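You operate a simulated robot arm through the tools that you are given. There is no shell and no other tool.

Carry out the task below with a simulated robot arm. There is one attempt and no reset: what you move stays moved.

## Task
Thread the winder and set the tension to 4.
Fine: orange peg over both guides into the black tray; red knob to Free before that and to Drag after; black knob to 4.

It is judged by the outcome, as a careful person would: the job done as asked, and still so three seconds after it is handed in. It fails if anything else is knocked over, pushed out of place, dropped, spilled or broken.

## Robot
A 7-joint arm with a three-finger gripper, fixed in place. Base frame: the origin is at the foot of the arm, x ahead of it, y to its left, z up; the work surface is at about z = 860. Readings come in mm, degrees, newtons and seconds.
Its first joint turns from -166.0 to 166.0 degrees. Payload 2.69 kg.
The TCP is the grasp point between the finger pads, 30 mm short of the fingertips. In the tool frame z runs along the fingers and y along their closing line. Largest opening 128 mm; the body of the gripper starts 117 mm behind the TCP.
Orientation is that of the tool frame in the base frame, as a unit quaternion [x, y, z, w]. With the fingers straight down and closing along the base's y, the tool's x points along the base's -x, its y along +y and its z along -z.

## Interface
- The arm moves only by the tool arm_command. Its argument "rows" is a list of rows, each an object (a shift or turn left out is 0, a gripper value left out holds the last) with "linear": the shift along the base's x, y, z in mm, a list of three; "angular": the turn, a rotation vector about the base's x, y, z in degrees, a list of three; "fingers": the closure in counts, from 0 (fully open) to 255 (shut). In form: [{"linear": [x, y, z], "angular": [ax, ay, az], "fingers": fingers}, ...]. A call has 1 to 20 rows; each row is the pose to reach, as a shift and turn from the pose commanded when the call began. A row lasts 0.2 s, in which the tool goes at most 50 mm and 8.6 degrees; a call with a longer step from one row to the next is refused whole, and so is a gripper value outside its range. Where a pose cannot be reached the arm comes as near as it can. A force on the tool above 40 N (or 10 N above the force at the start of the call, whichever is more), or a blocked arm, ends the call early, and 0.2 s more pass. Each finger halts on what it meets, pressing with about 29 N; the grip force reading is that of the motor and also rises with nothing between the fingers. The clock runs only during rows and for 0.2 s after the last one: add rows that repeat a pose to give the fingers time. The reply holds the time, the measured pose of the TCP, the force on the tool along the base axes, the opening and the grip force, in the units named above and with some noise, with the torque about the TCP (base axes, N m) and any sound that the robot's microphone picked up.
- Cameras (640 x 400 px; columns grow to the right, rows downward): "scene" is fixed at [400.9, -650.4, 1610.8]; the picture's right is [0.98, -0.19, 0.00], its down [-0.07, -0.36, -0.93] and it looks along [0.18, 0.91, -0.37] (base axes); focal length 375 px, centre (320, 200). "wrist" rides on the gripper at [58, 54, -131] in the tool frame; the picture's right is [-0.68, 0.74, 0.00], its down [-0.62, -0.57, -0.55] and it looks along [-0.40, -0.37, 0.84] (tool axes); focal length 234 px, centre (320, 200). There is no depth. A picture from a camera that has moved, and an enlarged one, comes with that camera's place and axes in the base frame and with its lens.
- grab_frame(camera): a new picture of that camera. It takes no simulated time.
- raise_lower(by): slides the trunk up (or, below 0, down) by that many mm; the arm rides with it, the base frame stays. It gives what a move gives, with no picture.
- enlarge(camera, box): a new picture of the part [left, top, right, bottom] of that camera's present view, enlarged. It takes no simulated time.
- hand_in(): hands the job in; it is judged then, once.

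Places have to be worked out from the pictures, the camera data and where the tool is seen. Open the gripper and draw the arm clear of the work before you hand the job in, unless the task says otherwise.

The tools are called after "Emit:" as name(argument=value, ...) on one line, values as JSON. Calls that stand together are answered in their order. arm_command: Moves the arm, as the interface text tells. Its arguments: {"type":"object","properties":{"rows":{"type":"array"}},"required":["rows"]} The other tools are called the same way: raise_lower (by) slides the trunk up or down; grab_frame (camera) takes a picture; enlarge (camera, box) takes an enlarged picture of a part of a camera's view; hand_in () hands the job in.

At the start:

```text
time_s: 0.0
eef_pos: [380.0, 643.0, 1249.7]
tcp_rot: [0.0, 1.0, 0.0, 0.001]
force: [-0.1, -0.3, 0.2]
ft_torque: [0.0, -0.04, 0.0]
finger_gap: 128.1
gripper_force: 0.1
trunk travel left (down, up): [-150.0, 200.0]
```

scene: 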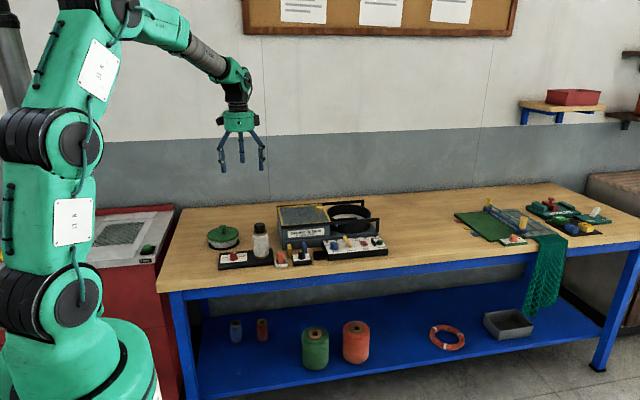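
wrist: 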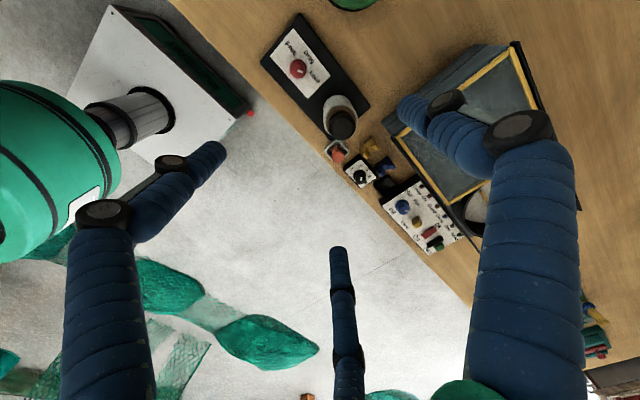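

The first pictures show a bench with several devices; I need to find the winder, the orange peg, guides, tray and the knobs. I'll enlarge the scene view around both groups.

Emit:
enlarge(camera="scene", box=[190, 180, 410, 290])

Emit:
enlarge(camera="scene", box=[440, 170, 640, 290])

Emit:
enlarge(camera="wrist", box=[250, 0, 550, 260])

```text
2.91 times, centred on (300, 235) of scene
camera zoom: at [400.9, -650.4, 1610.8], right [0.98, -0.19, 0.0], down [-0.07, -0.36, -0.93], along [0.18, 0.91, -0.37], focal length 1090 px, centre (378, 98)
```

zoom: 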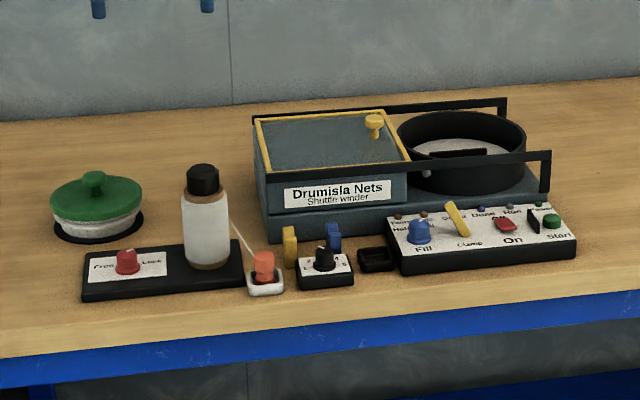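

```text
3.20 times, centred on (540, 230) of scene
camera zoom: at [400.9, -650.4, 1610.8], right [0.98, -0.19, 0.0], down [-0.07, -0.36, -0.93], along [0.18, 0.91, -0.37], focal length 1199 px, centre (-384, 104)
```

zoom: 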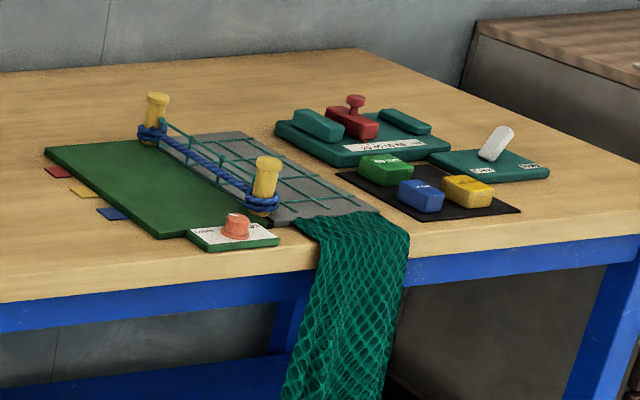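

```text
1.54 times, centred on (400, 130) of wrist
camera zoom: at [321.8, 698.1, 1379.9], right [0.68, 0.74, 0.0], down [0.62, -0.57, 0.55], along [0.4, -0.37, -0.84], focal length 360 px, centre (197, 308)
```

zoom: 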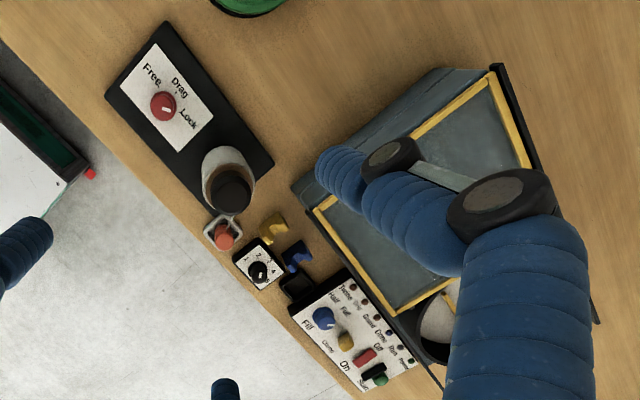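

The winder sits on the left: red knob at the bottle holder (pointing at Lock), orange peg in a white tray, yellow and blue guides, black 1–5 knob and a black tray. The wrist picture seems to show three fingers, so I close the gripper partway up in free air to see how they really move.

Emit:
arm_command(rows=[{"fingers": 160}, {"fingers": 160}, {"fingers": 160}])

```text
time_s: 0.8
eef_pos: [380.2, 643.5, 1248.4]
tcp_rot: [0.0, 1.0, 0.0, 0.0]
force: [-1.2, 0.1, -0.4]
ft_torque: [0.01, -0.02, -0.01]
finger_gap: 47.9
gripper_force: 0.0
trunk travel left (down, up): [-150.0, 200.0]
```

Gap is 47.9 mm at 160 counts. I look at the wrist and scene pictures to see the finger layout.

Emit:
grab_frame(camera="wrist")

Emit:
enlarge(camera="scene", box=[190, 60, 290, 180])

```text
taken
camera wrist: at [321.9, 698.1, 1379.9], right [0.68, 0.74, 0.0], down [0.62, -0.57, 0.55], along [0.4, -0.37, -0.84], focal length 234 px, centre (320, 200)
```

wrist: 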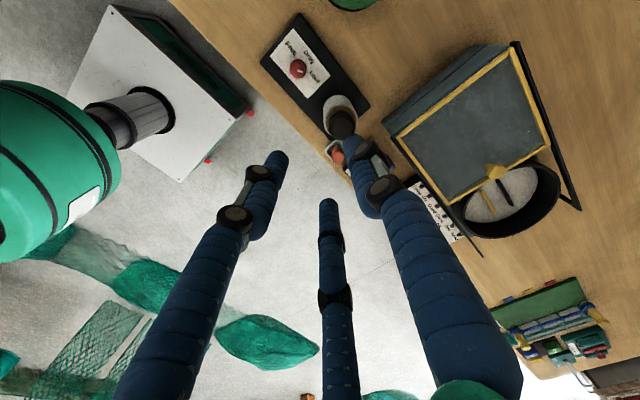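

```text
3.33 times, centred on (240, 120) of scene
camera zoom: at [400.9, -650.4, 1610.8], right [0.98, -0.19, 0.0], down [-0.07, -0.36, -0.93], along [0.18, 0.91, -0.37], focal length 1249 px, centre (587, 467)
```

zoom: 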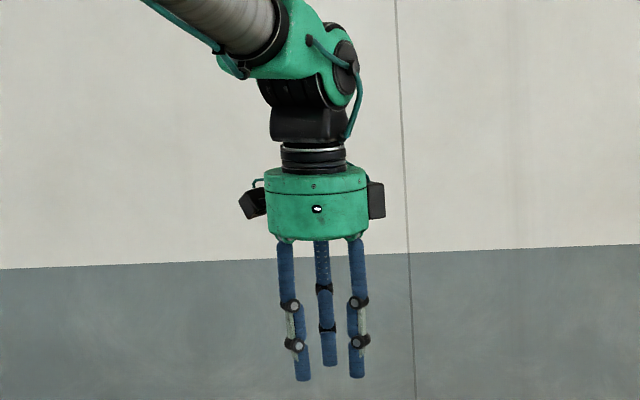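

The gripper actually shows three fingers at 120° around the tool axis, so I'll plan clearances for those too. Pixel ~(320,50) of the wrist camera looks straight down, so I move the tool to put the camera above the winder, well above the bottle top (~z 1010).

Emit:
arm_command(rows=[{"linear": [27, -14, -25], "fingers": 200}, {"linear": [54, -28, -50]}, {"linear": [81, -42, -75]}, {"linear": [108, -56, -100]}, {"linear": [135, -70, -125]}, {"linear": [160, -83, -150]}, {"linear": [160, -83, -150]}])

```text
time_s: 2.4
eef_pos: [542.8, 559.4, 1100.3]
tcp_rot: [0.0, 1.0, -0.001, 0.0]
force: [0.2, 0.0, -0.4]
ft_torque: [0.06, 0.07, -0.01]
finger_gap: 27.7
gripper_force: 0.0
trunk travel left (down, up): [-150.0, 200.0]
```

The tool is at about (541, 560, 1100). I take a wrist picture plus an enlargement of the upper half.

Emit:
grab_frame(camera="wrist")

Emit:
enlarge(camera="wrist", box=[160, 0, 480, 200])

```text
taken
camera wrist: at [484.4, 614.8, 1230.4], right [0.68, 0.74, 0.0], down [0.62, -0.57, 0.55], along [0.4, -0.37, -0.84], focal length 234 px, centre (320, 200)
```

wrist: 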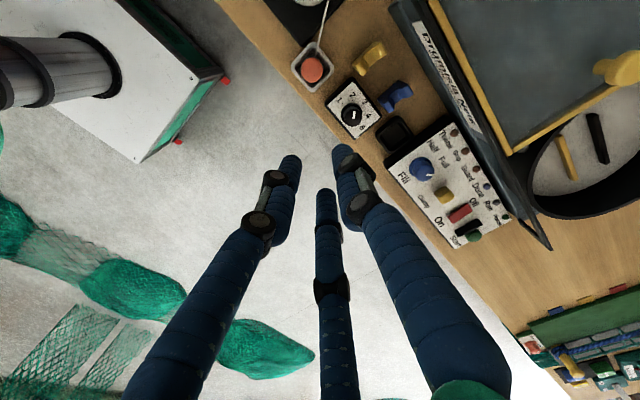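

```text
2.00 times, centred on (320, 100) of wrist
camera zoom: at [484.4, 614.8, 1230.4], right [0.68, 0.74, 0.0], down [0.62, -0.57, 0.55], along [0.4, -0.37, -0.84], focal length 468 px, centre (320, 400)
```

zoom: 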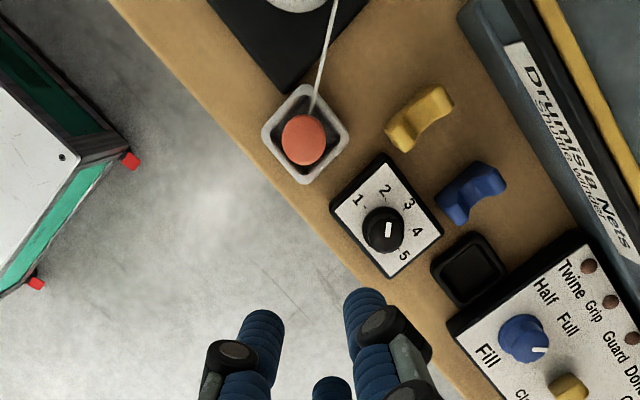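

I have a good near-vertical view of the peg (≈494, 592), black knob (≈572, 595), guides (≈535, 652 and ≈593, 652) and black tray (≈648, 624). Now I shift the camera over the bottle base and red knob at the same height.

Emit:
arm_command(rows=[{"linear": [-40, 10, 0]}, {"linear": [-80, 20, 0]}, {"linear": [-120, 30, 0]}, {"linear": [-150, 35, 0]}, {"linear": [-150, 35, 0]}])

Emit:
enlarge(camera="wrist", box=[160, 0, 480, 200])

```text
time_s: 3.6
eef_pos: [390.3, 596.6, 1098.8]
tcp_rot: [0.0, 1.0, 0.0, 0.0]
force: [-0.3, 0.0, -0.2]
ft_torque: [0.0, -0.06, 0.0]
finger_gap: 27.6
gripper_force: 0.0
trunk travel left (down, up): [-150.0, 200.0]
```

```text
2.00 times, centred on (320, 100) of wrist
camera zoom: at [331.9, 651.9, 1228.7], right [0.68, 0.74, 0.0], down [0.62, -0.57, 0.55], along [0.4, -0.37, -0.84], focal length 468 px, centre (320, 400)
```

zoom: 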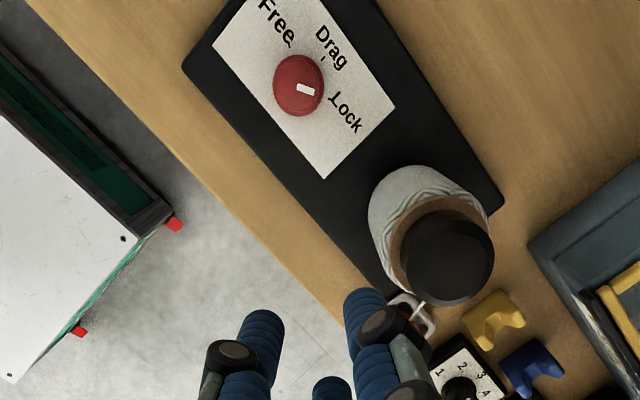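

The red knob is clearly visible, pointing to Lock, with labels Free / Drag / Lock and tick marks. I zoom in to measure angles.

Emit:
enlarge(camera="wrist", box=[262, 0, 362, 80])

Emit:
enlarge(camera="wrist", box=[330, 80, 450, 200])

```text
5.00 times, centred on (312, 40) of wrist
camera zoom: at [331.9, 651.9, 1228.7], right [0.68, 0.74, 0.0], down [0.62, -0.57, 0.55], along [0.4, -0.37, -0.84], focal length 1171 px, centre (360, 1000)
```

zoom: 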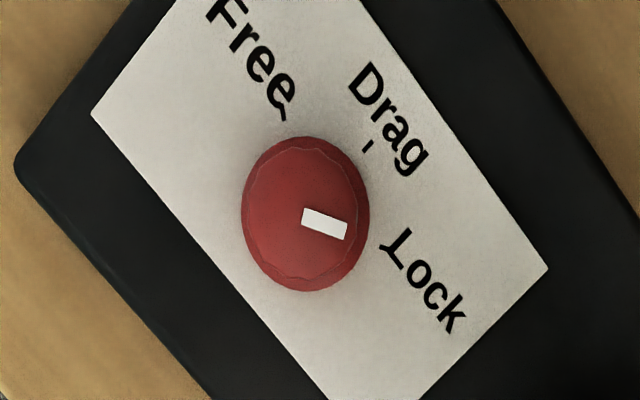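

```text
3.33 times, centred on (390, 140) of wrist
camera zoom: at [331.9, 651.9, 1228.7], right [0.68, 0.74, 0.0], down [0.62, -0.57, 0.55], along [0.4, -0.37, -0.84], focal length 781 px, centre (87, 400)
```

zoom: 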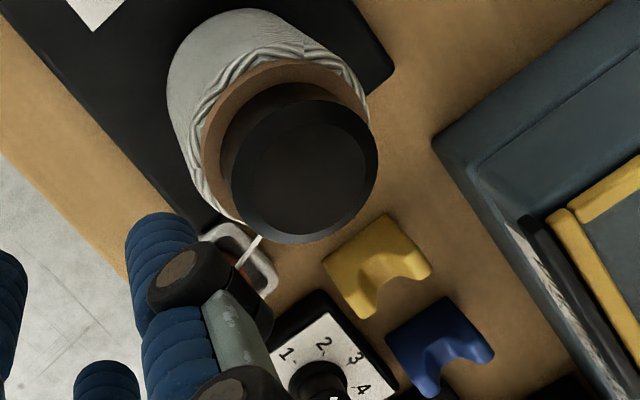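

Ticks work out to Lock ≈30°, Drag ≈90°, Free ≈150° (counter-clockwise from base +x, seen from above) about a knob centre near (319, 644). Next I zoom the scene camera onto the knobs, peg, guides and tray for heights.

Emit:
enlarge(camera="scene", box=[215, 235, 275, 275])

Emit:
enlarge(camera="scene", box=[270, 240, 330, 280])

```text
10.00 times, centred on (245, 255) of scene
camera zoom: at [400.9, -650.4, 1610.8], right [0.98, -0.19, 0.0], down [-0.07, -0.36, -0.93], along [0.18, 0.91, -0.37], focal length 3746 px, centre (1070, -350)
```

zoom: 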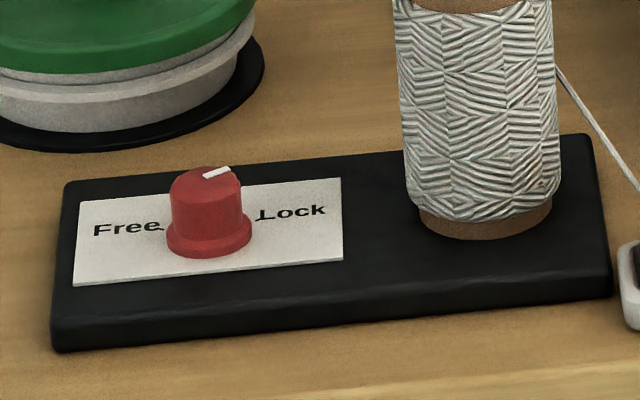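

```text
10.00 times, centred on (300, 260) of scene
camera zoom: at [400.9, -650.4, 1610.8], right [0.98, -0.19, 0.0], down [-0.07, -0.36, -0.93], along [0.18, 0.91, -0.37], focal length 3746 px, centre (520, -400)
```

zoom: 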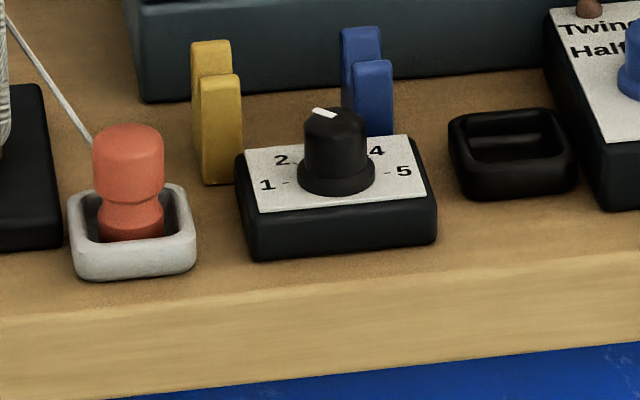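

Knob height is about 25 mm on a plate with top near z≈880, so the red knob spans roughly z 880–905 at (319, 645). I pre-rotate the tool −60° so I can later turn the knob +120° within wrist range, and move above the knob with the fingers opened to about 46 mm.

Emit:
arm_command(rows=[{"linear": [-10, 7, 0], "angular": [0, 0, -8.5], "fingers": 163}, {"linear": [-20, 14, -10], "angular": [0, 0, -17]}, {"linear": [-30, 21, -25], "angular": [0, 0, -25.5]}, {"linear": [-40, 28, -40], "angular": [0, 0, -34]}, {"linear": [-50, 35, -60], "angular": [0, 0, -42.5]}, {"linear": [-60, 42, -80], "angular": [0, 0, -51]}, {"linear": [-71, 49, -100], "angular": [0, 0, -59.5]}, {"linear": [-71, 49, -100], "angular": [0, 0, -60]}])

Emit:
grab_frame(camera="wrist")

Emit:
enlarge(camera="scene", box=[190, 180, 310, 280])

```text
time_s: 5.4
eef_pos: [316.9, 644.1, 998.3]
tcp_rot: [0.501, 0.866, -0.001, 0.0]
force: [0.3, -0.3, 0.3]
ft_torque: [0.0, 0.01, 0.01]
finger_gap: 46.2
gripper_force: 0.1
trunk travel left (down, up): [-150.0, 200.0]
```

```text
taken
camera wrist: at [335.0, 723.3, 1129.4], right [0.98, -0.22, 0.0], down [-0.18, -0.82, 0.55], along [-0.12, -0.54, -0.84], focal length 234 px, centre (320, 200)
```

wrist: 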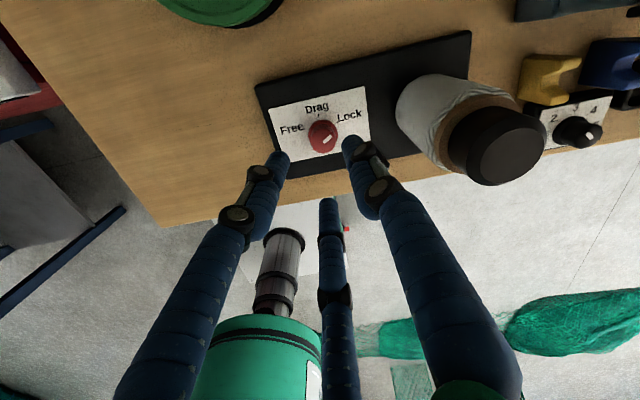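

```text
4.00 times, centred on (250, 230) of scene
camera zoom: at [400.9, -650.4, 1610.8], right [0.98, -0.19, 0.0], down [-0.07, -0.36, -0.93], along [0.18, 0.91, -0.37], focal length 1498 px, centre (600, 80)
```

zoom: 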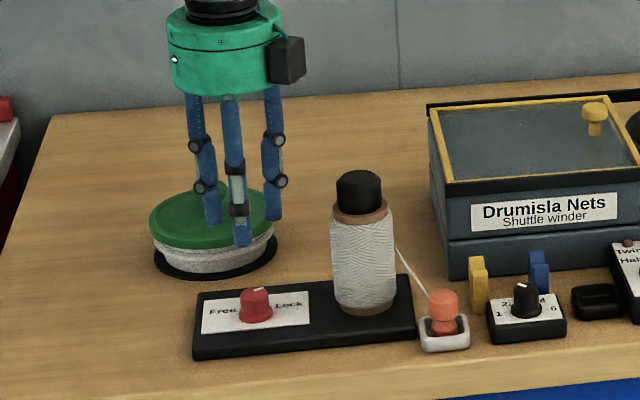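

Rotation worked. I zoom the wrist view on the knob to check its position relative to the fingers from this second angle.

Emit:
enlarge(camera="wrist", box=[250, 70, 410, 230])

```text
2.50 times, centred on (330, 150) of wrist
camera zoom: at [335.0, 723.3, 1129.4], right [0.98, -0.22, 0.0], down [-0.18, -0.82, 0.55], along [-0.12, -0.54, -0.84], focal length 585 px, centre (295, 325)
```

zoom: 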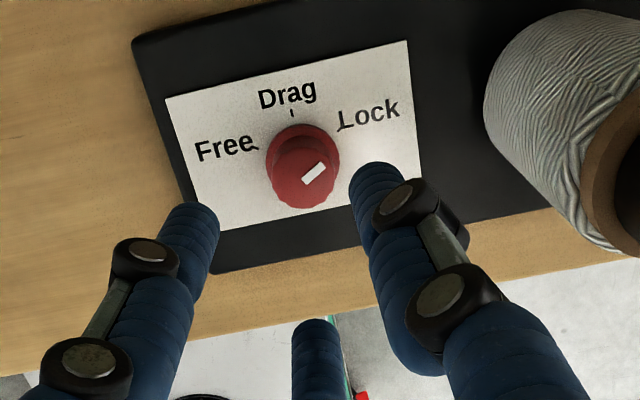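

Two views agree on a knob centre of about (320.5, 645.5). I centre the tool and descend so the fingertips end near z≈888, just above the knob skirt.

Emit:
arm_command(rows=[{"linear": [2, 0, -20]}, {"linear": [3.5, 0.5, -40]}, {"linear": [3.5, 0.5, -60]}, {"linear": [3.5, 0.5, -80]}, {"linear": [3.5, 0.5, -80]}])

Emit:
enlarge(camera="wrist", box=[220, 80, 420, 280])

Emit:
enlarge(camera="scene", box=[205, 225, 285, 280])

```text
time_s: 6.6
eef_pos: [322.3, 645.5, 917.6]
tcp_rot: [0.5, 0.866, 0.0, 0.0]
force: [-0.5, 0.6, -1.7]
ft_torque: [-0.02, -0.01, -0.01]
finger_gap: 46.2
gripper_force: 0.2
trunk travel left (down, up): [-150.0, 200.0]
```

```text
2.00 times, centred on (320, 180) of wrist
camera zoom: at [339.3, 723.9, 1049.2], right [0.98, -0.22, 0.0], down [-0.18, -0.82, 0.55], along [-0.12, -0.54, -0.84], focal length 468 px, centre (320, 240)
```

zoom: 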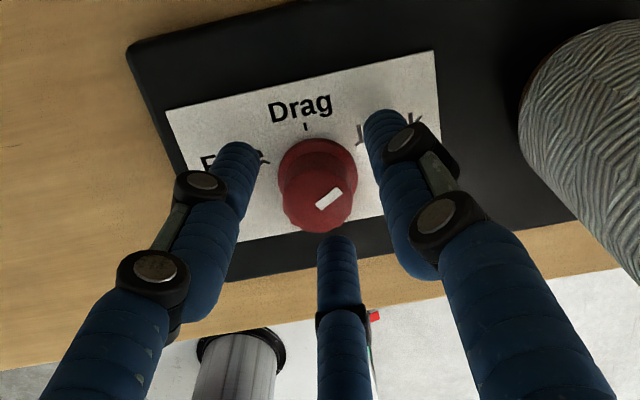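

```text
7.27 times, centred on (245, 252) of scene
camera zoom: at [400.9, -650.4, 1610.8], right [0.98, -0.19, 0.0], down [-0.07, -0.36, -0.93], along [0.18, 0.91, -0.37], focal length 2724 px, centre (866, -182)
```

zoom: 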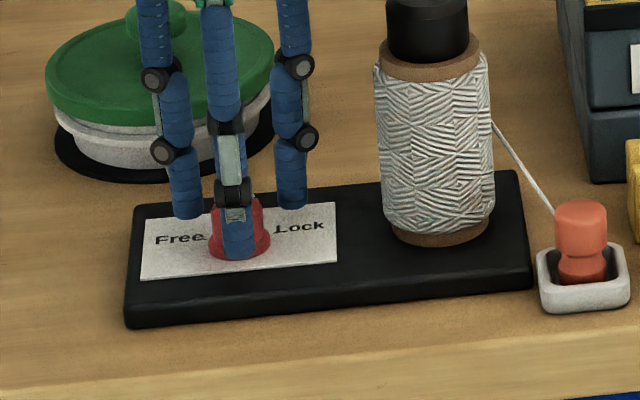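

The three fingers surround the red knob. I nudge 1.5 mm in −x and close on it.

Emit:
arm_command(rows=[{"linear": [-1.5, -0.5, 0], "fingers": 163}, {"linear": [-1.5, -0.5, 0], "fingers": 190}, {"linear": [-1.5, -0.5, 0], "fingers": 255}, {"linear": [-1.5, -0.5, 0], "fingers": 255}, {"linear": [-1.5, -0.5, 0], "fingers": 255}])

Emit:
enlarge(camera="wrist", box=[220, 80, 420, 280])

```text
time_s: 7.8
eef_pos: [320.0, 643.4, 918.7]
tcp_rot: [0.5, 0.866, -0.001, 0.0]
force: [3.0, -16.0, -0.2]
ft_torque: [-0.67, -0.05, 0.03]
finger_gap: 24.5
gripper_force: 45.1
trunk travel left (down, up): [-150.0, 200.0]
```

```text
2.00 times, centred on (320, 180) of wrist
camera zoom: at [338.1, 721.9, 1049.3], right [0.98, -0.22, 0.0], down [-0.18, -0.81, 0.55], along [-0.12, -0.54, -0.84], focal length 468 px, centre (320, 240)
```

zoom: 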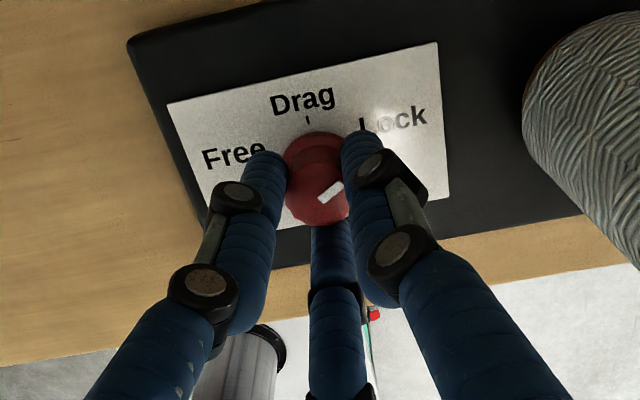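

Gripped (gap 24.5 mm) with a −16 N side load along y, so the knob centre is ~2 mm further toward −y. I shift the command by −2 mm to relieve it.

Emit:
arm_command(rows=[{"linear": [0.3, -1, 0]}, {"linear": [0.4, -2, 0]}, {"linear": [0.4, -2, 0]}])

```text
time_s: 8.6
eef_pos: [320.5, 643.7, 918.1]
tcp_rot: [0.5, 0.866, 0.0, 0.0]
force: [-16.2, -1.1, -3.3]
ft_torque: [0.3, 0.68, -0.02]
finger_gap: 24.9
gripper_force: 44.9
trunk travel left (down, up): [-150.0, 200.0]
```

Side load moved to −16 N in x; I ease the command −1.5 mm in x before turning.

Emit:
arm_command(rows=[{"linear": [-1, 0, 0]}, {"linear": [-1.5, 0, 0]}, {"linear": [-1.5, 0, 0]}])

```text
time_s: 9.4
eef_pos: [320.2, 642.4, 919.0]
tcp_rot: [0.5, 0.866, 0.0, 0.0]
force: [-2.3, 9.5, -11.8]
ft_torque: [0.61, -0.21, 0.01]
finger_gap: 24.7
gripper_force: 44.9
trunk travel left (down, up): [-150.0, 200.0]
```

Loads are small now. I turn the knob +60° first and check that it follows.

Emit:
arm_command(rows=[{"angular": [0, 0, 6]}, {"angular": [0, 0, 12]}, {"angular": [0, 0, 18]}, {"angular": [0, 0, 24]}, {"angular": [0, 0, 30]}, {"angular": [0, 0, 36]}, {"angular": [0, 0, 42]}, {"angular": [0, 0, 48]}, {"angular": [0, 0, 54]}, {"angular": [0, 0, 60]}, {"angular": [0, 0, 60]}])

Emit:
enlarge(camera="wrist", box=[220, 60, 420, 260])

```text
time_s: 11.8
eef_pos: [320.1, 643.4, 918.1]
tcp_rot: [0.001, 1.0, 0.0, 0.0]
force: [12.4, 2.3, -4.9]
ft_torque: [0.09, -0.34, -0.01]
finger_gap: 25.0
gripper_force: 45.4
trunk travel left (down, up): [-150.0, 200.0]
```

```text
2.00 times, centred on (320, 160) of wrist
camera zoom: at [262.1, 697.8, 1049.6], right [0.68, 0.74, 0.0], down [0.62, -0.57, 0.55], along [0.4, -0.37, -0.84], focal length 468 px, centre (320, 280)
```

zoom: 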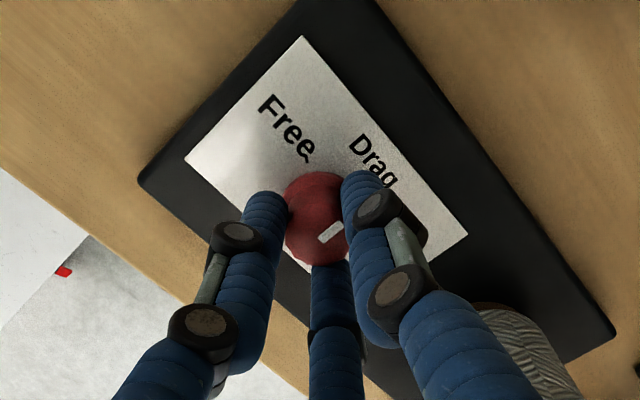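

The pointer turned with the gripper (now at Drag). I continue another +60° to Free.

Emit:
arm_command(rows=[{"angular": [0, 0, 6]}, {"angular": [0, 0, 12]}, {"angular": [0, 0, 18]}, {"angular": [0, 0, 24]}, {"angular": [0, 0, 30]}, {"angular": [0, 0, 36]}, {"angular": [0, 0, 42]}, {"angular": [0, 0, 48]}, {"angular": [0, 0, 54]}, {"angular": [0, 0, 60]}, {"angular": [0, 0, 60]}])

Emit:
enlarge(camera="wrist", box=[220, 60, 420, 260])

```text
time_s: 14.2
eef_pos: [319.1, 642.1, 919.0]
tcp_rot: [-0.5, 0.866, 0.0, 0.0]
force: [9.4, 5.7, -5.2]
ft_torque: [0.34, -0.47, -0.12]
finger_gap: 25.1
gripper_force: 44.8
trunk travel left (down, up): [-150.0, 200.0]
```

```text
2.00 times, centred on (320, 160) of wrist
camera zoom: at [244.7, 620.3, 1049.6], right [-0.3, 0.95, 0.0], down [0.8, 0.25, 0.55], along [0.52, 0.16, -0.84], focal length 468 px, centre (320, 280)
```

zoom: 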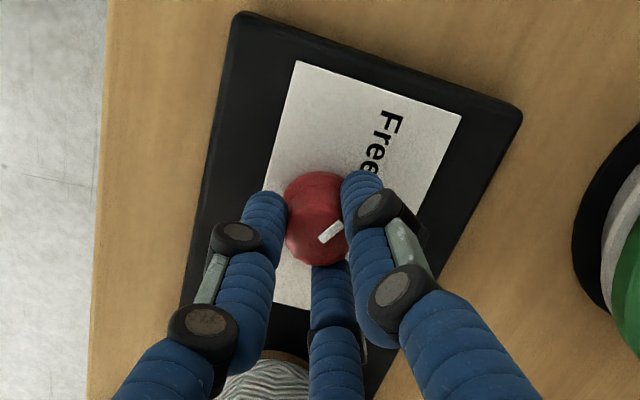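

The knob followed to Free. I open the fingers to about 46 mm, lift straight up and check the pointer.

Emit:
arm_command(rows=[{"fingers": 163}, {"fingers": 163}, {"linear": [0, 0, 10]}, {"linear": [0, 0, 40]}, {"linear": [0, 0, 80]}, {"linear": [0, 0, 120]}, {"linear": [0, 0, 120]}])

Emit:
enlarge(camera="wrist", box=[220, 60, 420, 210])

Emit:
enlarge(camera="scene", box=[215, 235, 275, 275])

```text
time_s: 15.8
eef_pos: [320.9, 639.3, 1037.9]
tcp_rot: [-0.501, 0.865, -0.001, 0.001]
force: [-0.6, -0.4, 0.3]
ft_torque: [0.05, -0.02, 0.01]
finger_gap: 45.9
gripper_force: 0.1
trunk travel left (down, up): [-150.0, 200.0]
```

```text
2.67 times, centred on (320, 135) of wrist
camera zoom: at [244.8, 615.9, 1169.4], right [-0.3, 0.95, 0.0], down [0.8, 0.25, 0.55], along [0.52, 0.16, -0.84], focal length 624 px, centre (320, 373)
```

zoom: 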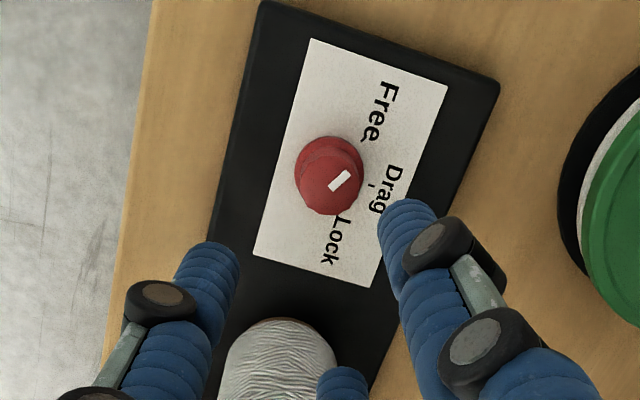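

```text
10.00 times, centred on (245, 255) of scene
camera zoom: at [400.9, -650.4, 1610.8], right [0.98, -0.19, 0.0], down [-0.07, -0.36, -0.93], along [0.18, 0.91, -0.37], focal length 3746 px, centre (1070, -350)
```

zoom: 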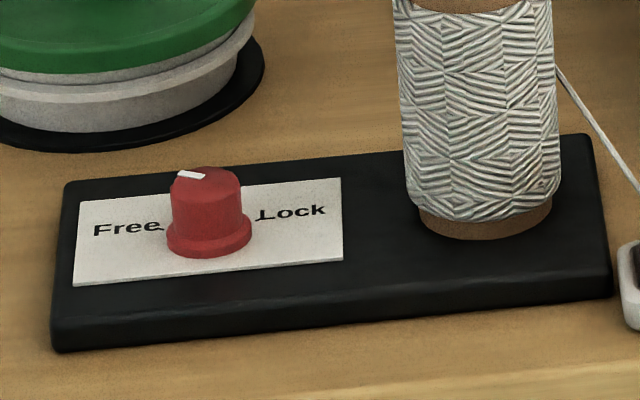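

Pointer looks to be at Free; I zoom further to compare its direction with the Free tick.

Emit:
enlarge(camera="wrist", box=[295, 75, 365, 145])

```text
5.71 times, centred on (330, 110) of wrist
camera zoom: at [244.8, 615.9, 1169.4], right [-0.3, 0.95, 0.0], down [0.8, 0.25, 0.55], along [0.52, 0.16, -0.84], focal length 1338 px, centre (263, 714)
```

zoom: 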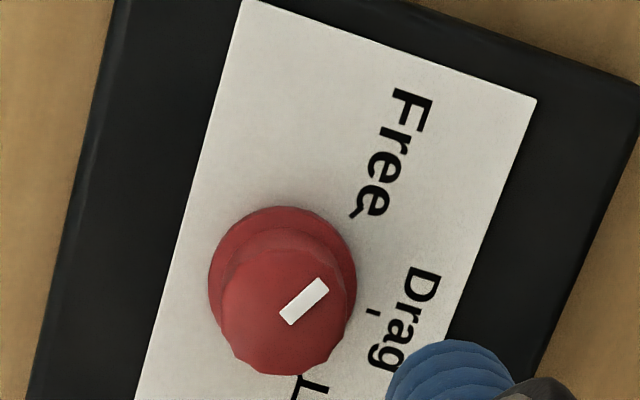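

The pointer direction works out to 150°, matching the Free tick. Now I lift to clear the bottle top and move with the tool turned to −25° yaw, putting the camera over the guides and peg.

Emit:
arm_command(rows=[{"linear": [0, 0, 40], "angular": [0, 0, -8.5]}, {"linear": [0, -10, 70], "angular": [0, 0, -17]}, {"linear": [35, -20, 70], "angular": [0, 0, -25.5]}, {"linear": [70, -30, 70], "angular": [0, 0, -34]}, {"linear": [110, -40, 70], "angular": [0, 0, -42.5]}, {"linear": [150, -50, 70], "angular": [0, 0, -51]}, {"linear": [190, -60, 70], "angular": [0, 0, -59.5]}, {"linear": [230, -70, 70], "angular": [0, 0, -68]}, {"linear": [260, -72, 70], "angular": [0, 0, -76.5]}, {"linear": [270, -72, 60], "angular": [0, 0, -85]}, {"linear": [270, -72, 60], "angular": [0, 0, -85]}, {"linear": [270, -72, 60], "angular": [0, 0, -85]}])

Emit:
grab_frame(camera="wrist")

Emit:
enlarge(camera="wrist", box=[200, 0, 440, 150])

```text
time_s: 18.4
eef_pos: [591.0, 570.2, 1100.0]
tcp_rot: [0.218, 0.976, 0.0, 0.0]
force: [-1.1, -0.6, -0.4]
ft_torque: [0.01, 0.0, -0.01]
finger_gap: 46.1
gripper_force: 0.0
trunk travel left (down, up): [-150.0, 200.0]
```

```text
taken
camera wrist: at [561.1, 645.7, 1229.9], right [0.92, 0.38, 0.0], down [0.32, -0.77, 0.55], along [0.21, -0.51, -0.84], focal length 234 px, centre (320, 200)
```

wrist: 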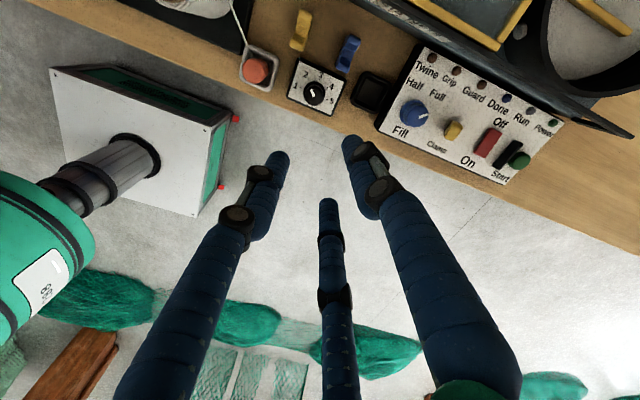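

```text
2.67 times, centred on (320, 75) of wrist
camera zoom: at [561.1, 645.7, 1229.9], right [0.92, 0.38, 0.0], down [0.32, -0.77, 0.55], along [0.21, -0.51, -0.84], focal length 624 px, centre (320, 533)
```

zoom: 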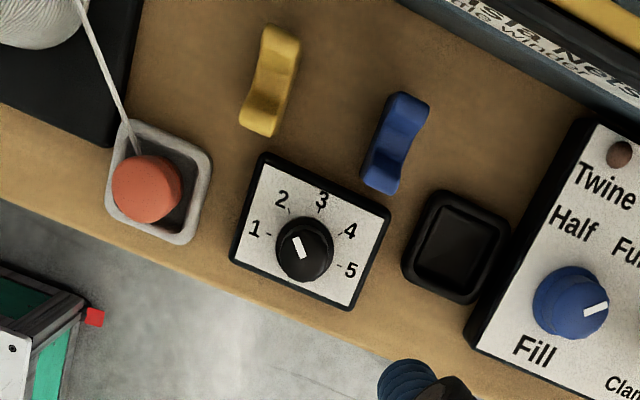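

This view gives peg top ≈(496, 594), yellow guide notch ≈(536, 652), blue notch ≈(593, 653), and black tray centre ≈(646.5, 624.5). I zoom in on the black knob and guides for angles and detail.

Emit:
enlarge(camera="wrist", box=[280, 50, 360, 120])

Emit:
enlarge(camera="wrist", box=[230, 20, 310, 100])

Emit:
enlarge(camera="scene", box=[265, 235, 305, 275])

```text
5.71 times, centred on (320, 85) of wrist
camera zoom: at [561.1, 645.7, 1229.9], right [0.92, 0.38, 0.0], down [0.32, -0.77, 0.55], along [0.21, -0.51, -0.84], focal length 1338 px, centre (320, 857)
```

zoom: 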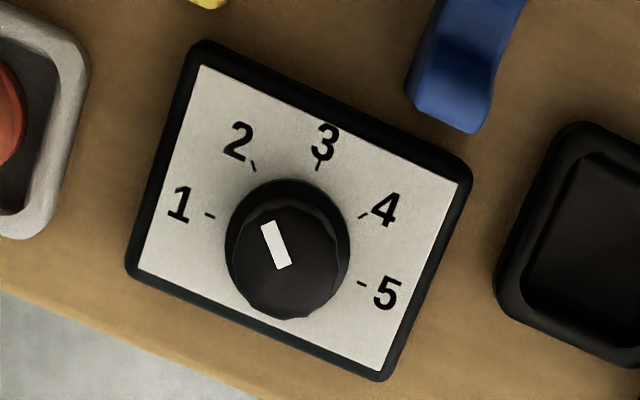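

```text
5.00 times, centred on (270, 60) of wrist
camera zoom: at [561.1, 645.7, 1229.9], right [0.92, 0.38, 0.0], down [0.32, -0.77, 0.55], along [0.21, -0.51, -0.84], focal length 1171 px, centre (570, 900)
```

zoom: 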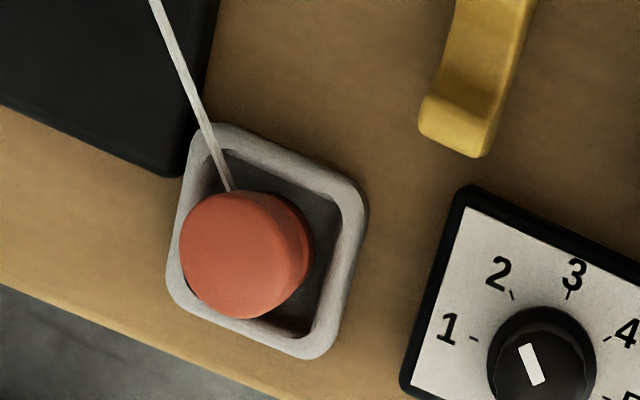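

```text
10.00 times, centred on (285, 255) of scene
camera zoom: at [400.9, -650.4, 1610.8], right [0.98, -0.19, 0.0], down [-0.07, -0.36, -0.93], along [0.18, 0.91, -0.37], focal length 3746 px, centre (670, -350)
```

zoom: 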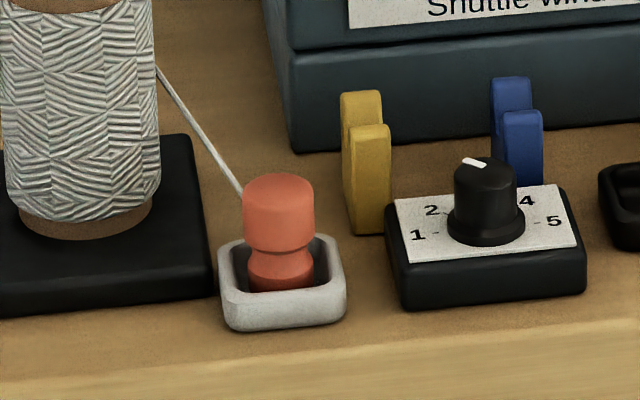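

Black knob points exactly at 2 (135°) with 4 at 45°, centre ≈(573.5, 594). Peg is centred in its tray at ≈(496, 593.7), top at z≈907. I move above the peg with the fingers set to about 40 mm opening.

Emit:
arm_command(rows=[{"linear": [-24, 5, -10], "fingers": 175}, {"linear": [-48, 11, -30]}, {"linear": [-72, 17, -65]}, {"linear": [-95, 22, -100]}, {"linear": [-95, 22, -100]}, {"linear": [-95, 22, -100]}])

Emit:
enlarge(camera="wrist", box=[220, 60, 420, 260])

Emit:
enlarge(camera="scene", box=[240, 190, 330, 280])

```text
time_s: 19.8
eef_pos: [492.6, 591.5, 998.6]
tcp_rot: [0.217, 0.976, 0.0, 0.0]
force: [-1.2, 0.6, -0.5]
ft_torque: [0.02, 0.02, 0.0]
finger_gap: 40.3
gripper_force: 0.2
trunk travel left (down, up): [-150.0, 200.0]
```

```text
2.00 times, centred on (320, 160) of wrist
camera zoom: at [463.1, 666.3, 1130.0], right [0.92, 0.38, 0.0], down [0.32, -0.77, 0.55], along [0.21, -0.51, -0.84], focal length 468 px, centre (320, 280)
```

zoom: 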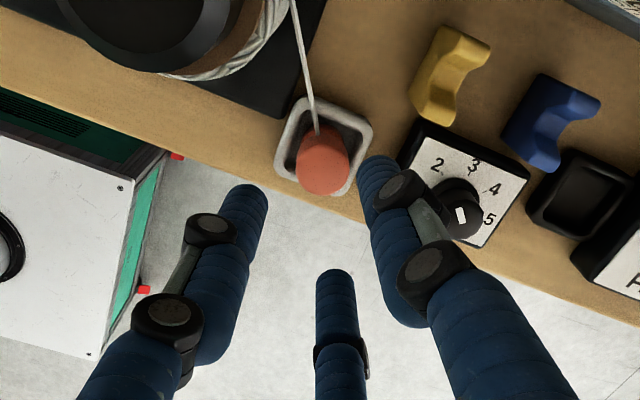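

```text
4.44 times, centred on (285, 235) of scene
camera zoom: at [400.9, -650.4, 1610.8], right [0.98, -0.19, 0.0], down [-0.07, -0.36, -0.93], along [0.18, 0.91, -0.37], focal length 1665 px, centre (476, 44)
```

zoom: 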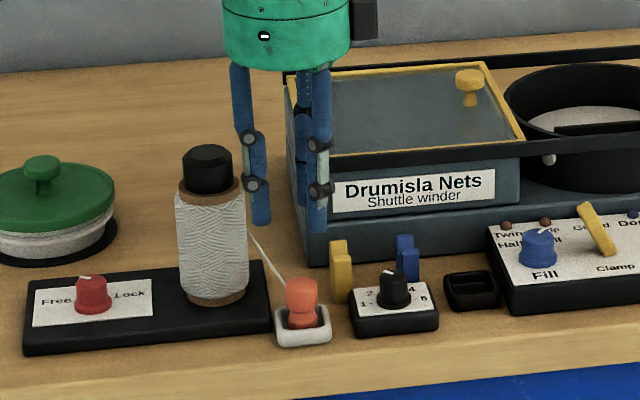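

This view puts the peg at ≈(495, 593.3); actual tool is at ≈(492.8, 592.2). I correct by (+2.2, +1) and descend so the tips reach about z 884, then check.

Emit:
arm_command(rows=[{"linear": [2.2, 1, -20]}, {"linear": [2.2, 1, -45]}, {"linear": [2.2, 1, -65]}, {"linear": [2.2, 1, -84]}, {"linear": [2.2, 1, -84]}])

Emit:
enlarge(camera="wrist", box=[220, 80, 420, 280])

Emit:
enlarge(camera="scene", box=[265, 235, 325, 275])

```text
time_s: 21.0
eef_pos: [497.4, 593.5, 914.7]
tcp_rot: [0.217, 0.976, 0.0, 0.0]
force: [-0.5, 0.4, -0.3]
ft_torque: [-0.03, 0.02, 0.0]
finger_gap: 40.5
gripper_force: 0.0
trunk travel left (down, up): [-150.0, 200.0]
```

```text
2.00 times, centred on (320, 180) of wrist
camera zoom: at [466.9, 668.0, 1046.3], right [0.92, 0.38, 0.0], down [0.32, -0.77, 0.55], along [0.21, -0.51, -0.84], focal length 468 px, centre (320, 240)
```

zoom: 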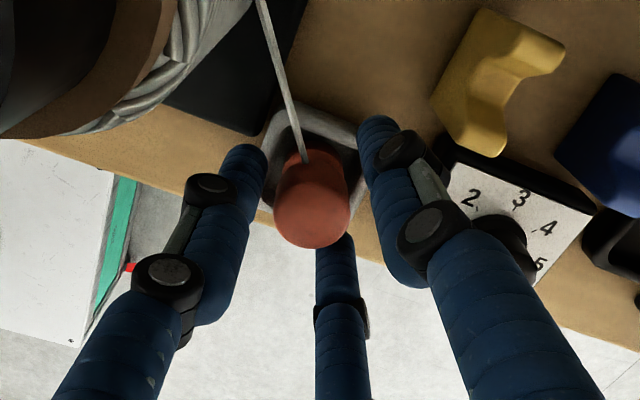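

```text
10.00 times, centred on (295, 255) of scene
camera zoom: at [400.9, -650.4, 1610.8], right [0.98, -0.19, 0.0], down [-0.07, -0.36, -0.93], along [0.18, 0.91, -0.37], focal length 3746 px, centre (570, -350)
```

zoom: 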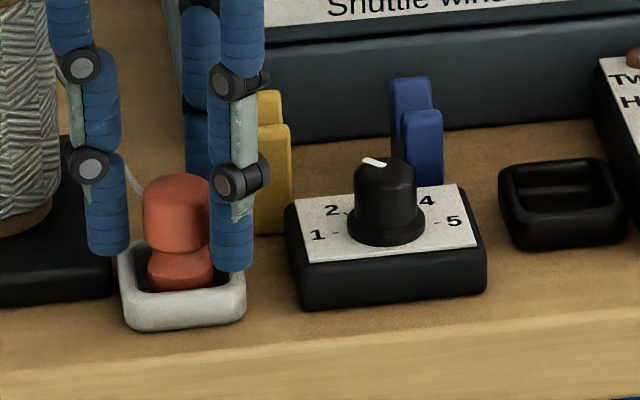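

The fingers straddle the peg's head above the tray rim. I shift (−1.5, −0.7) mm to centre and close gently, then grip.

Emit:
arm_command(rows=[{"linear": [-1.5, -0.7, 0], "fingers": 175}, {"linear": [-1.5, -0.7, 0], "fingers": 190}, {"linear": [-1.5, -0.7, 0], "fingers": 205}, {"linear": [-1.5, -0.7, 0], "fingers": 255}, {"linear": [-1.5, -0.7, 0], "fingers": 255}, {"linear": [-1.5, -0.7, 0], "fingers": 255}])

Emit:
enlarge(camera="wrist", box=[220, 80, 420, 280])

Emit:
enlarge(camera="scene", box=[265, 235, 325, 275])

```text
time_s: 22.4
eef_pos: [495.6, 591.3, 914.6]
tcp_rot: [0.217, 0.976, 0.0, 0.0]
force: [-0.3, 0.4, -0.4]
ft_torque: [0.04, 0.0, 0.0]
finger_gap: 24.1
gripper_force: 29.0
trunk travel left (down, up): [-150.0, 200.0]
```

```text
2.00 times, centred on (320, 180) of wrist
camera zoom: at [465.1, 666.8, 1046.1], right [0.92, 0.38, 0.0], down [0.32, -0.77, 0.55], along [0.21, -0.51, -0.84], focal length 468 px, centre (320, 240)
```

zoom: 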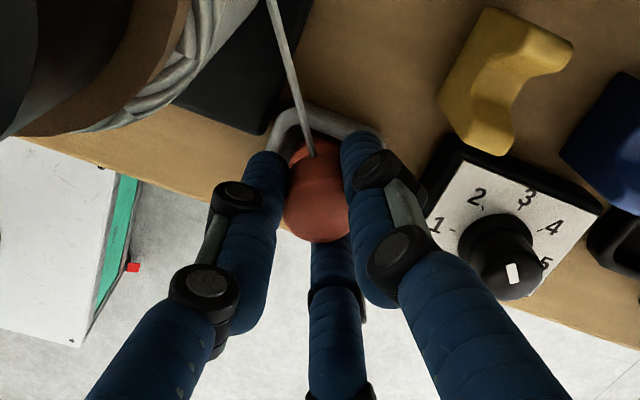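

```text
10.00 times, centred on (295, 255) of scene
camera zoom: at [400.9, -650.4, 1610.8], right [0.98, -0.19, 0.0], down [-0.07, -0.36, -0.93], along [0.18, 0.91, -0.37], focal length 3746 px, centre (570, -350)
```

zoom: 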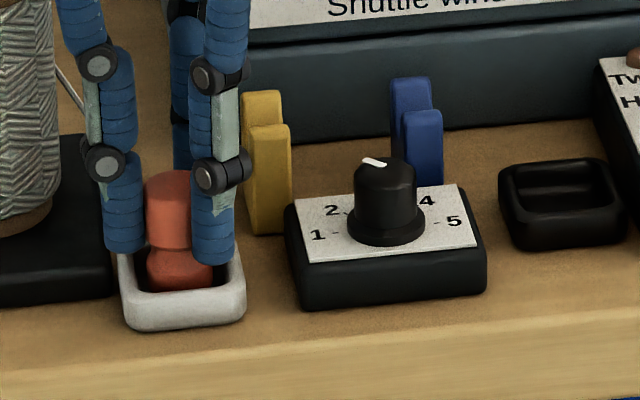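

Peg is gripped (gap 24.1 mm, 29 N). I lift straight up, slowly at first, to about TCP z 976 and look.

Emit:
arm_command(rows=[{"linear": [0, 0, 8]}, {"linear": [0, 0, 18]}, {"linear": [0, 0, 30]}, {"linear": [0, 0, 45]}, {"linear": [0, 0, 60]}, {"linear": [0, 0, 60]}])

Emit:
enlarge(camera="scene", box=[240, 210, 330, 280])

Emit:
enlarge(camera="wrist", box=[220, 40, 480, 240])

```text
time_s: 23.8
eef_pos: [496.4, 591.9, 975.4]
tcp_rot: [0.217, 0.976, 0.001, 0.0]
force: [0.2, 0.2, 1.4]
ft_torque: [0.0, -0.03, 0.02]
finger_gap: 24.5
gripper_force: 29.1
trunk travel left (down, up): [-150.0, 200.0]
```

```text
5.71 times, centred on (285, 245) of scene
camera zoom: at [400.9, -650.4, 1610.8], right [0.98, -0.19, 0.0], down [-0.07, -0.36, -0.93], along [0.18, 0.91, -0.37], focal length 2141 px, centre (520, -57)
```

zoom: 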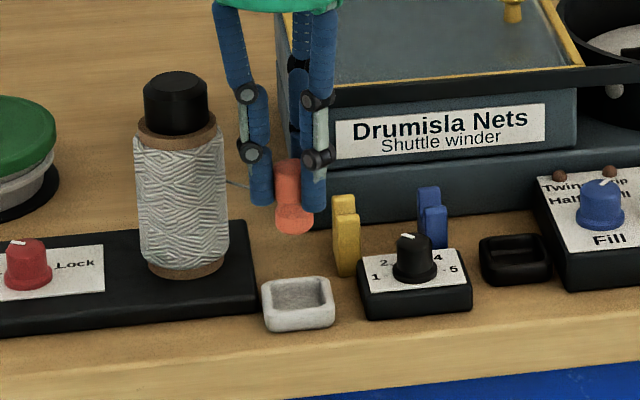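

```text
2.00 times, centred on (350, 140) of wrist
camera zoom: at [465.7, 666.5, 1106.6], right [0.92, 0.38, 0.0], down [0.32, -0.77, 0.55], along [0.21, -0.51, -0.84], focal length 468 px, centre (260, 320)
```

zoom: 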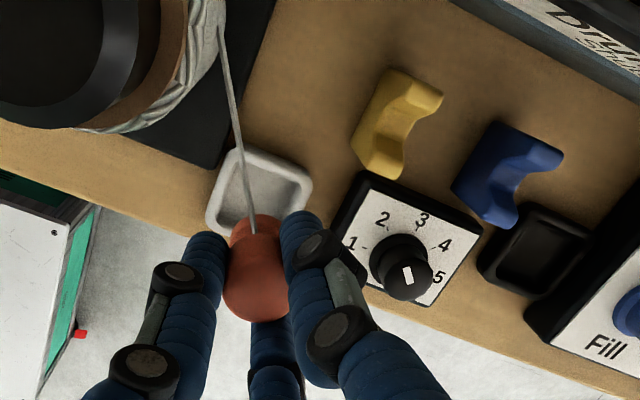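

The peg hangs cleanly with its bottom at about z 927; guide horns top out near z 905. I swing to y≈652 and pass over the yellow guide along +x, pausing between the two guides to check the thread.

Emit:
arm_command(rows=[{"linear": [3, 22, 0]}, {"linear": [6, 42, -3]}, {"linear": [8, 60, -6]}, {"linear": [15, 60, -9]}, {"linear": [25, 60, -9]}, {"linear": [35, 60, -9]}, {"linear": [45, 60, -9]}, {"linear": [57, 60, -9]}, {"linear": [68, 60, -9]}, {"linear": [68, 60, -9]}])

Emit:
enlarge(camera="scene", box=[250, 215, 330, 275])

Emit:
enlarge(camera="wrist", box=[160, 40, 480, 240])

```text
time_s: 26.0
eef_pos: [562.7, 652.7, 965.7]
tcp_rot: [0.217, 0.976, -0.001, 0.0]
force: [0.2, -0.1, 0.3]
ft_torque: [0.04, 0.03, 0.0]
finger_gap: 24.1
gripper_force: 29.1
trunk travel left (down, up): [-150.0, 200.0]
```

```text
6.67 times, centred on (290, 245) of scene
camera zoom: at [400.9, -650.4, 1610.8], right [0.98, -0.19, 0.0], down [-0.07, -0.36, -0.93], along [0.18, 0.91, -0.37], focal length 2497 px, centre (520, -100)
```

zoom: 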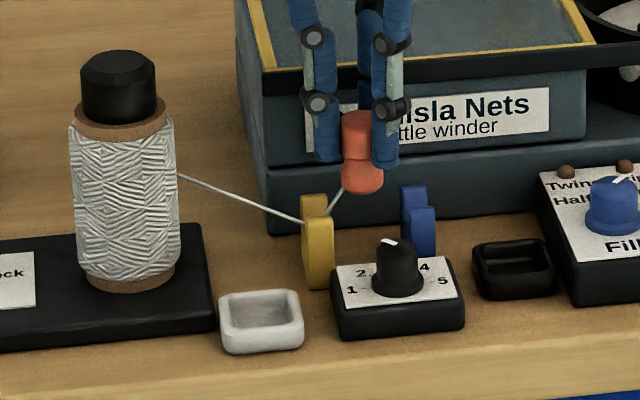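

```text
2.00 times, centred on (320, 140) of wrist
camera zoom: at [533.3, 726.5, 1097.0], right [0.92, 0.38, 0.0], down [0.32, -0.77, 0.55], along [0.21, -0.51, -0.84], focal length 468 px, centre (320, 320)
```

zoom: 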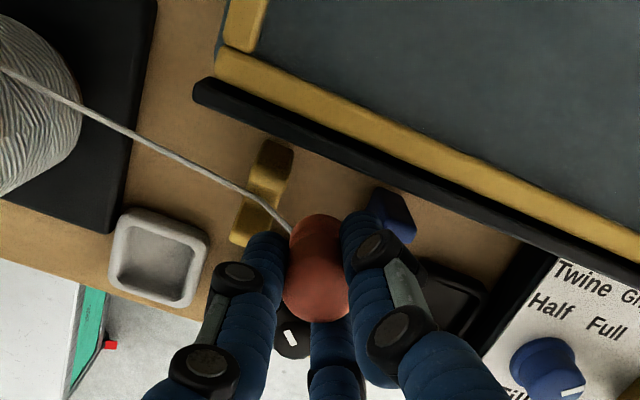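

The thread has dropped into the yellow guide's notch. I continue along +x over the blue guide to x≈632.

Emit:
arm_command(rows=[{"linear": [10, 0, 0]}, {"linear": [20, 0, 0]}, {"linear": [30, 0, 0]}, {"linear": [40, 0, 0]}, {"linear": [50, 0, 0]}, {"linear": [60, 0, 0]}, {"linear": [68, 0, 0]}, {"linear": [68, 0, 0]}])

Emit:
enlarge(camera="scene", box=[260, 215, 340, 275])

Emit:
enlarge(camera="wrist", box=[160, 40, 480, 240])

```text
time_s: 27.8
eef_pos: [631.6, 652.1, 965.9]
tcp_rot: [0.217, 0.976, 0.0, 0.0]
force: [1.5, -0.1, -0.8]
ft_torque: [-0.01, -0.01, 0.0]
finger_gap: 24.1
gripper_force: 29.1
trunk travel left (down, up): [-150.0, 200.0]
```

```text
6.67 times, centred on (300, 245) of scene
camera zoom: at [400.9, -650.4, 1610.8], right [0.98, -0.19, 0.0], down [-0.07, -0.36, -0.93], along [0.18, 0.91, -0.37], focal length 2497 px, centre (453, -100)
```

zoom: 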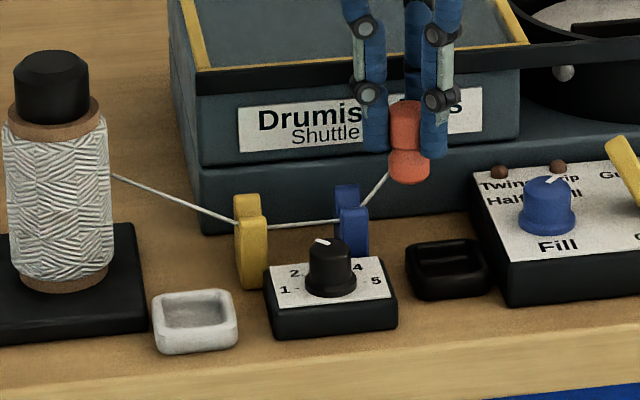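

```text
2.00 times, centred on (320, 140) of wrist
camera zoom: at [601.3, 726.9, 1096.6], right [0.92, 0.38, 0.0], down [0.32, -0.77, 0.55], along [0.21, -0.51, -0.84], focal length 468 px, centre (320, 320)
```

zoom: 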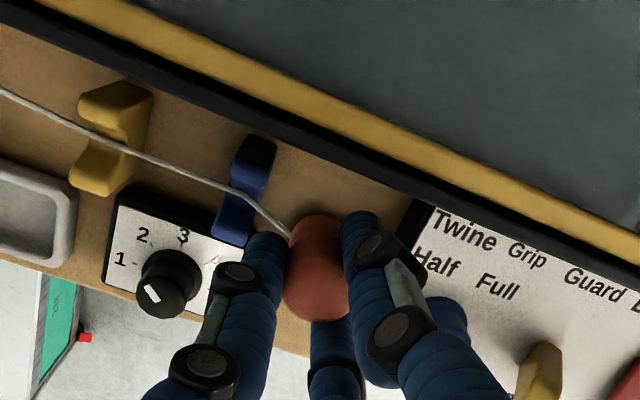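

Thread now lies in both notches. Before placing, I zoom the scene camera on the black tray to refine its centre.

Emit:
enlarge(camera="scene", box=[295, 235, 345, 270])

```text
11.43 times, centred on (320, 252) of scene
camera zoom: at [400.9, -650.4, 1610.8], right [0.98, -0.19, 0.0], down [-0.07, -0.36, -0.93], along [0.18, 0.91, -0.37], focal length 4281 px, centre (320, -400)
```

zoom: 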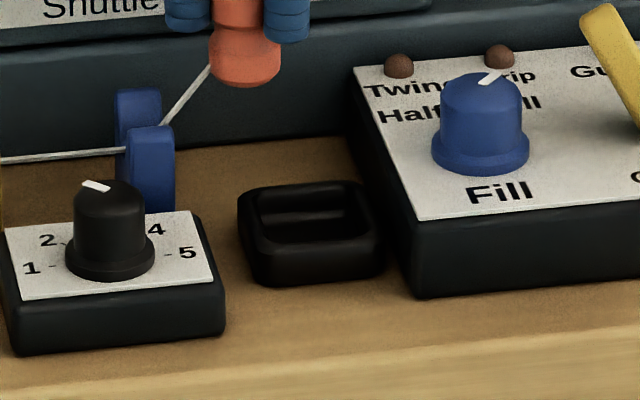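

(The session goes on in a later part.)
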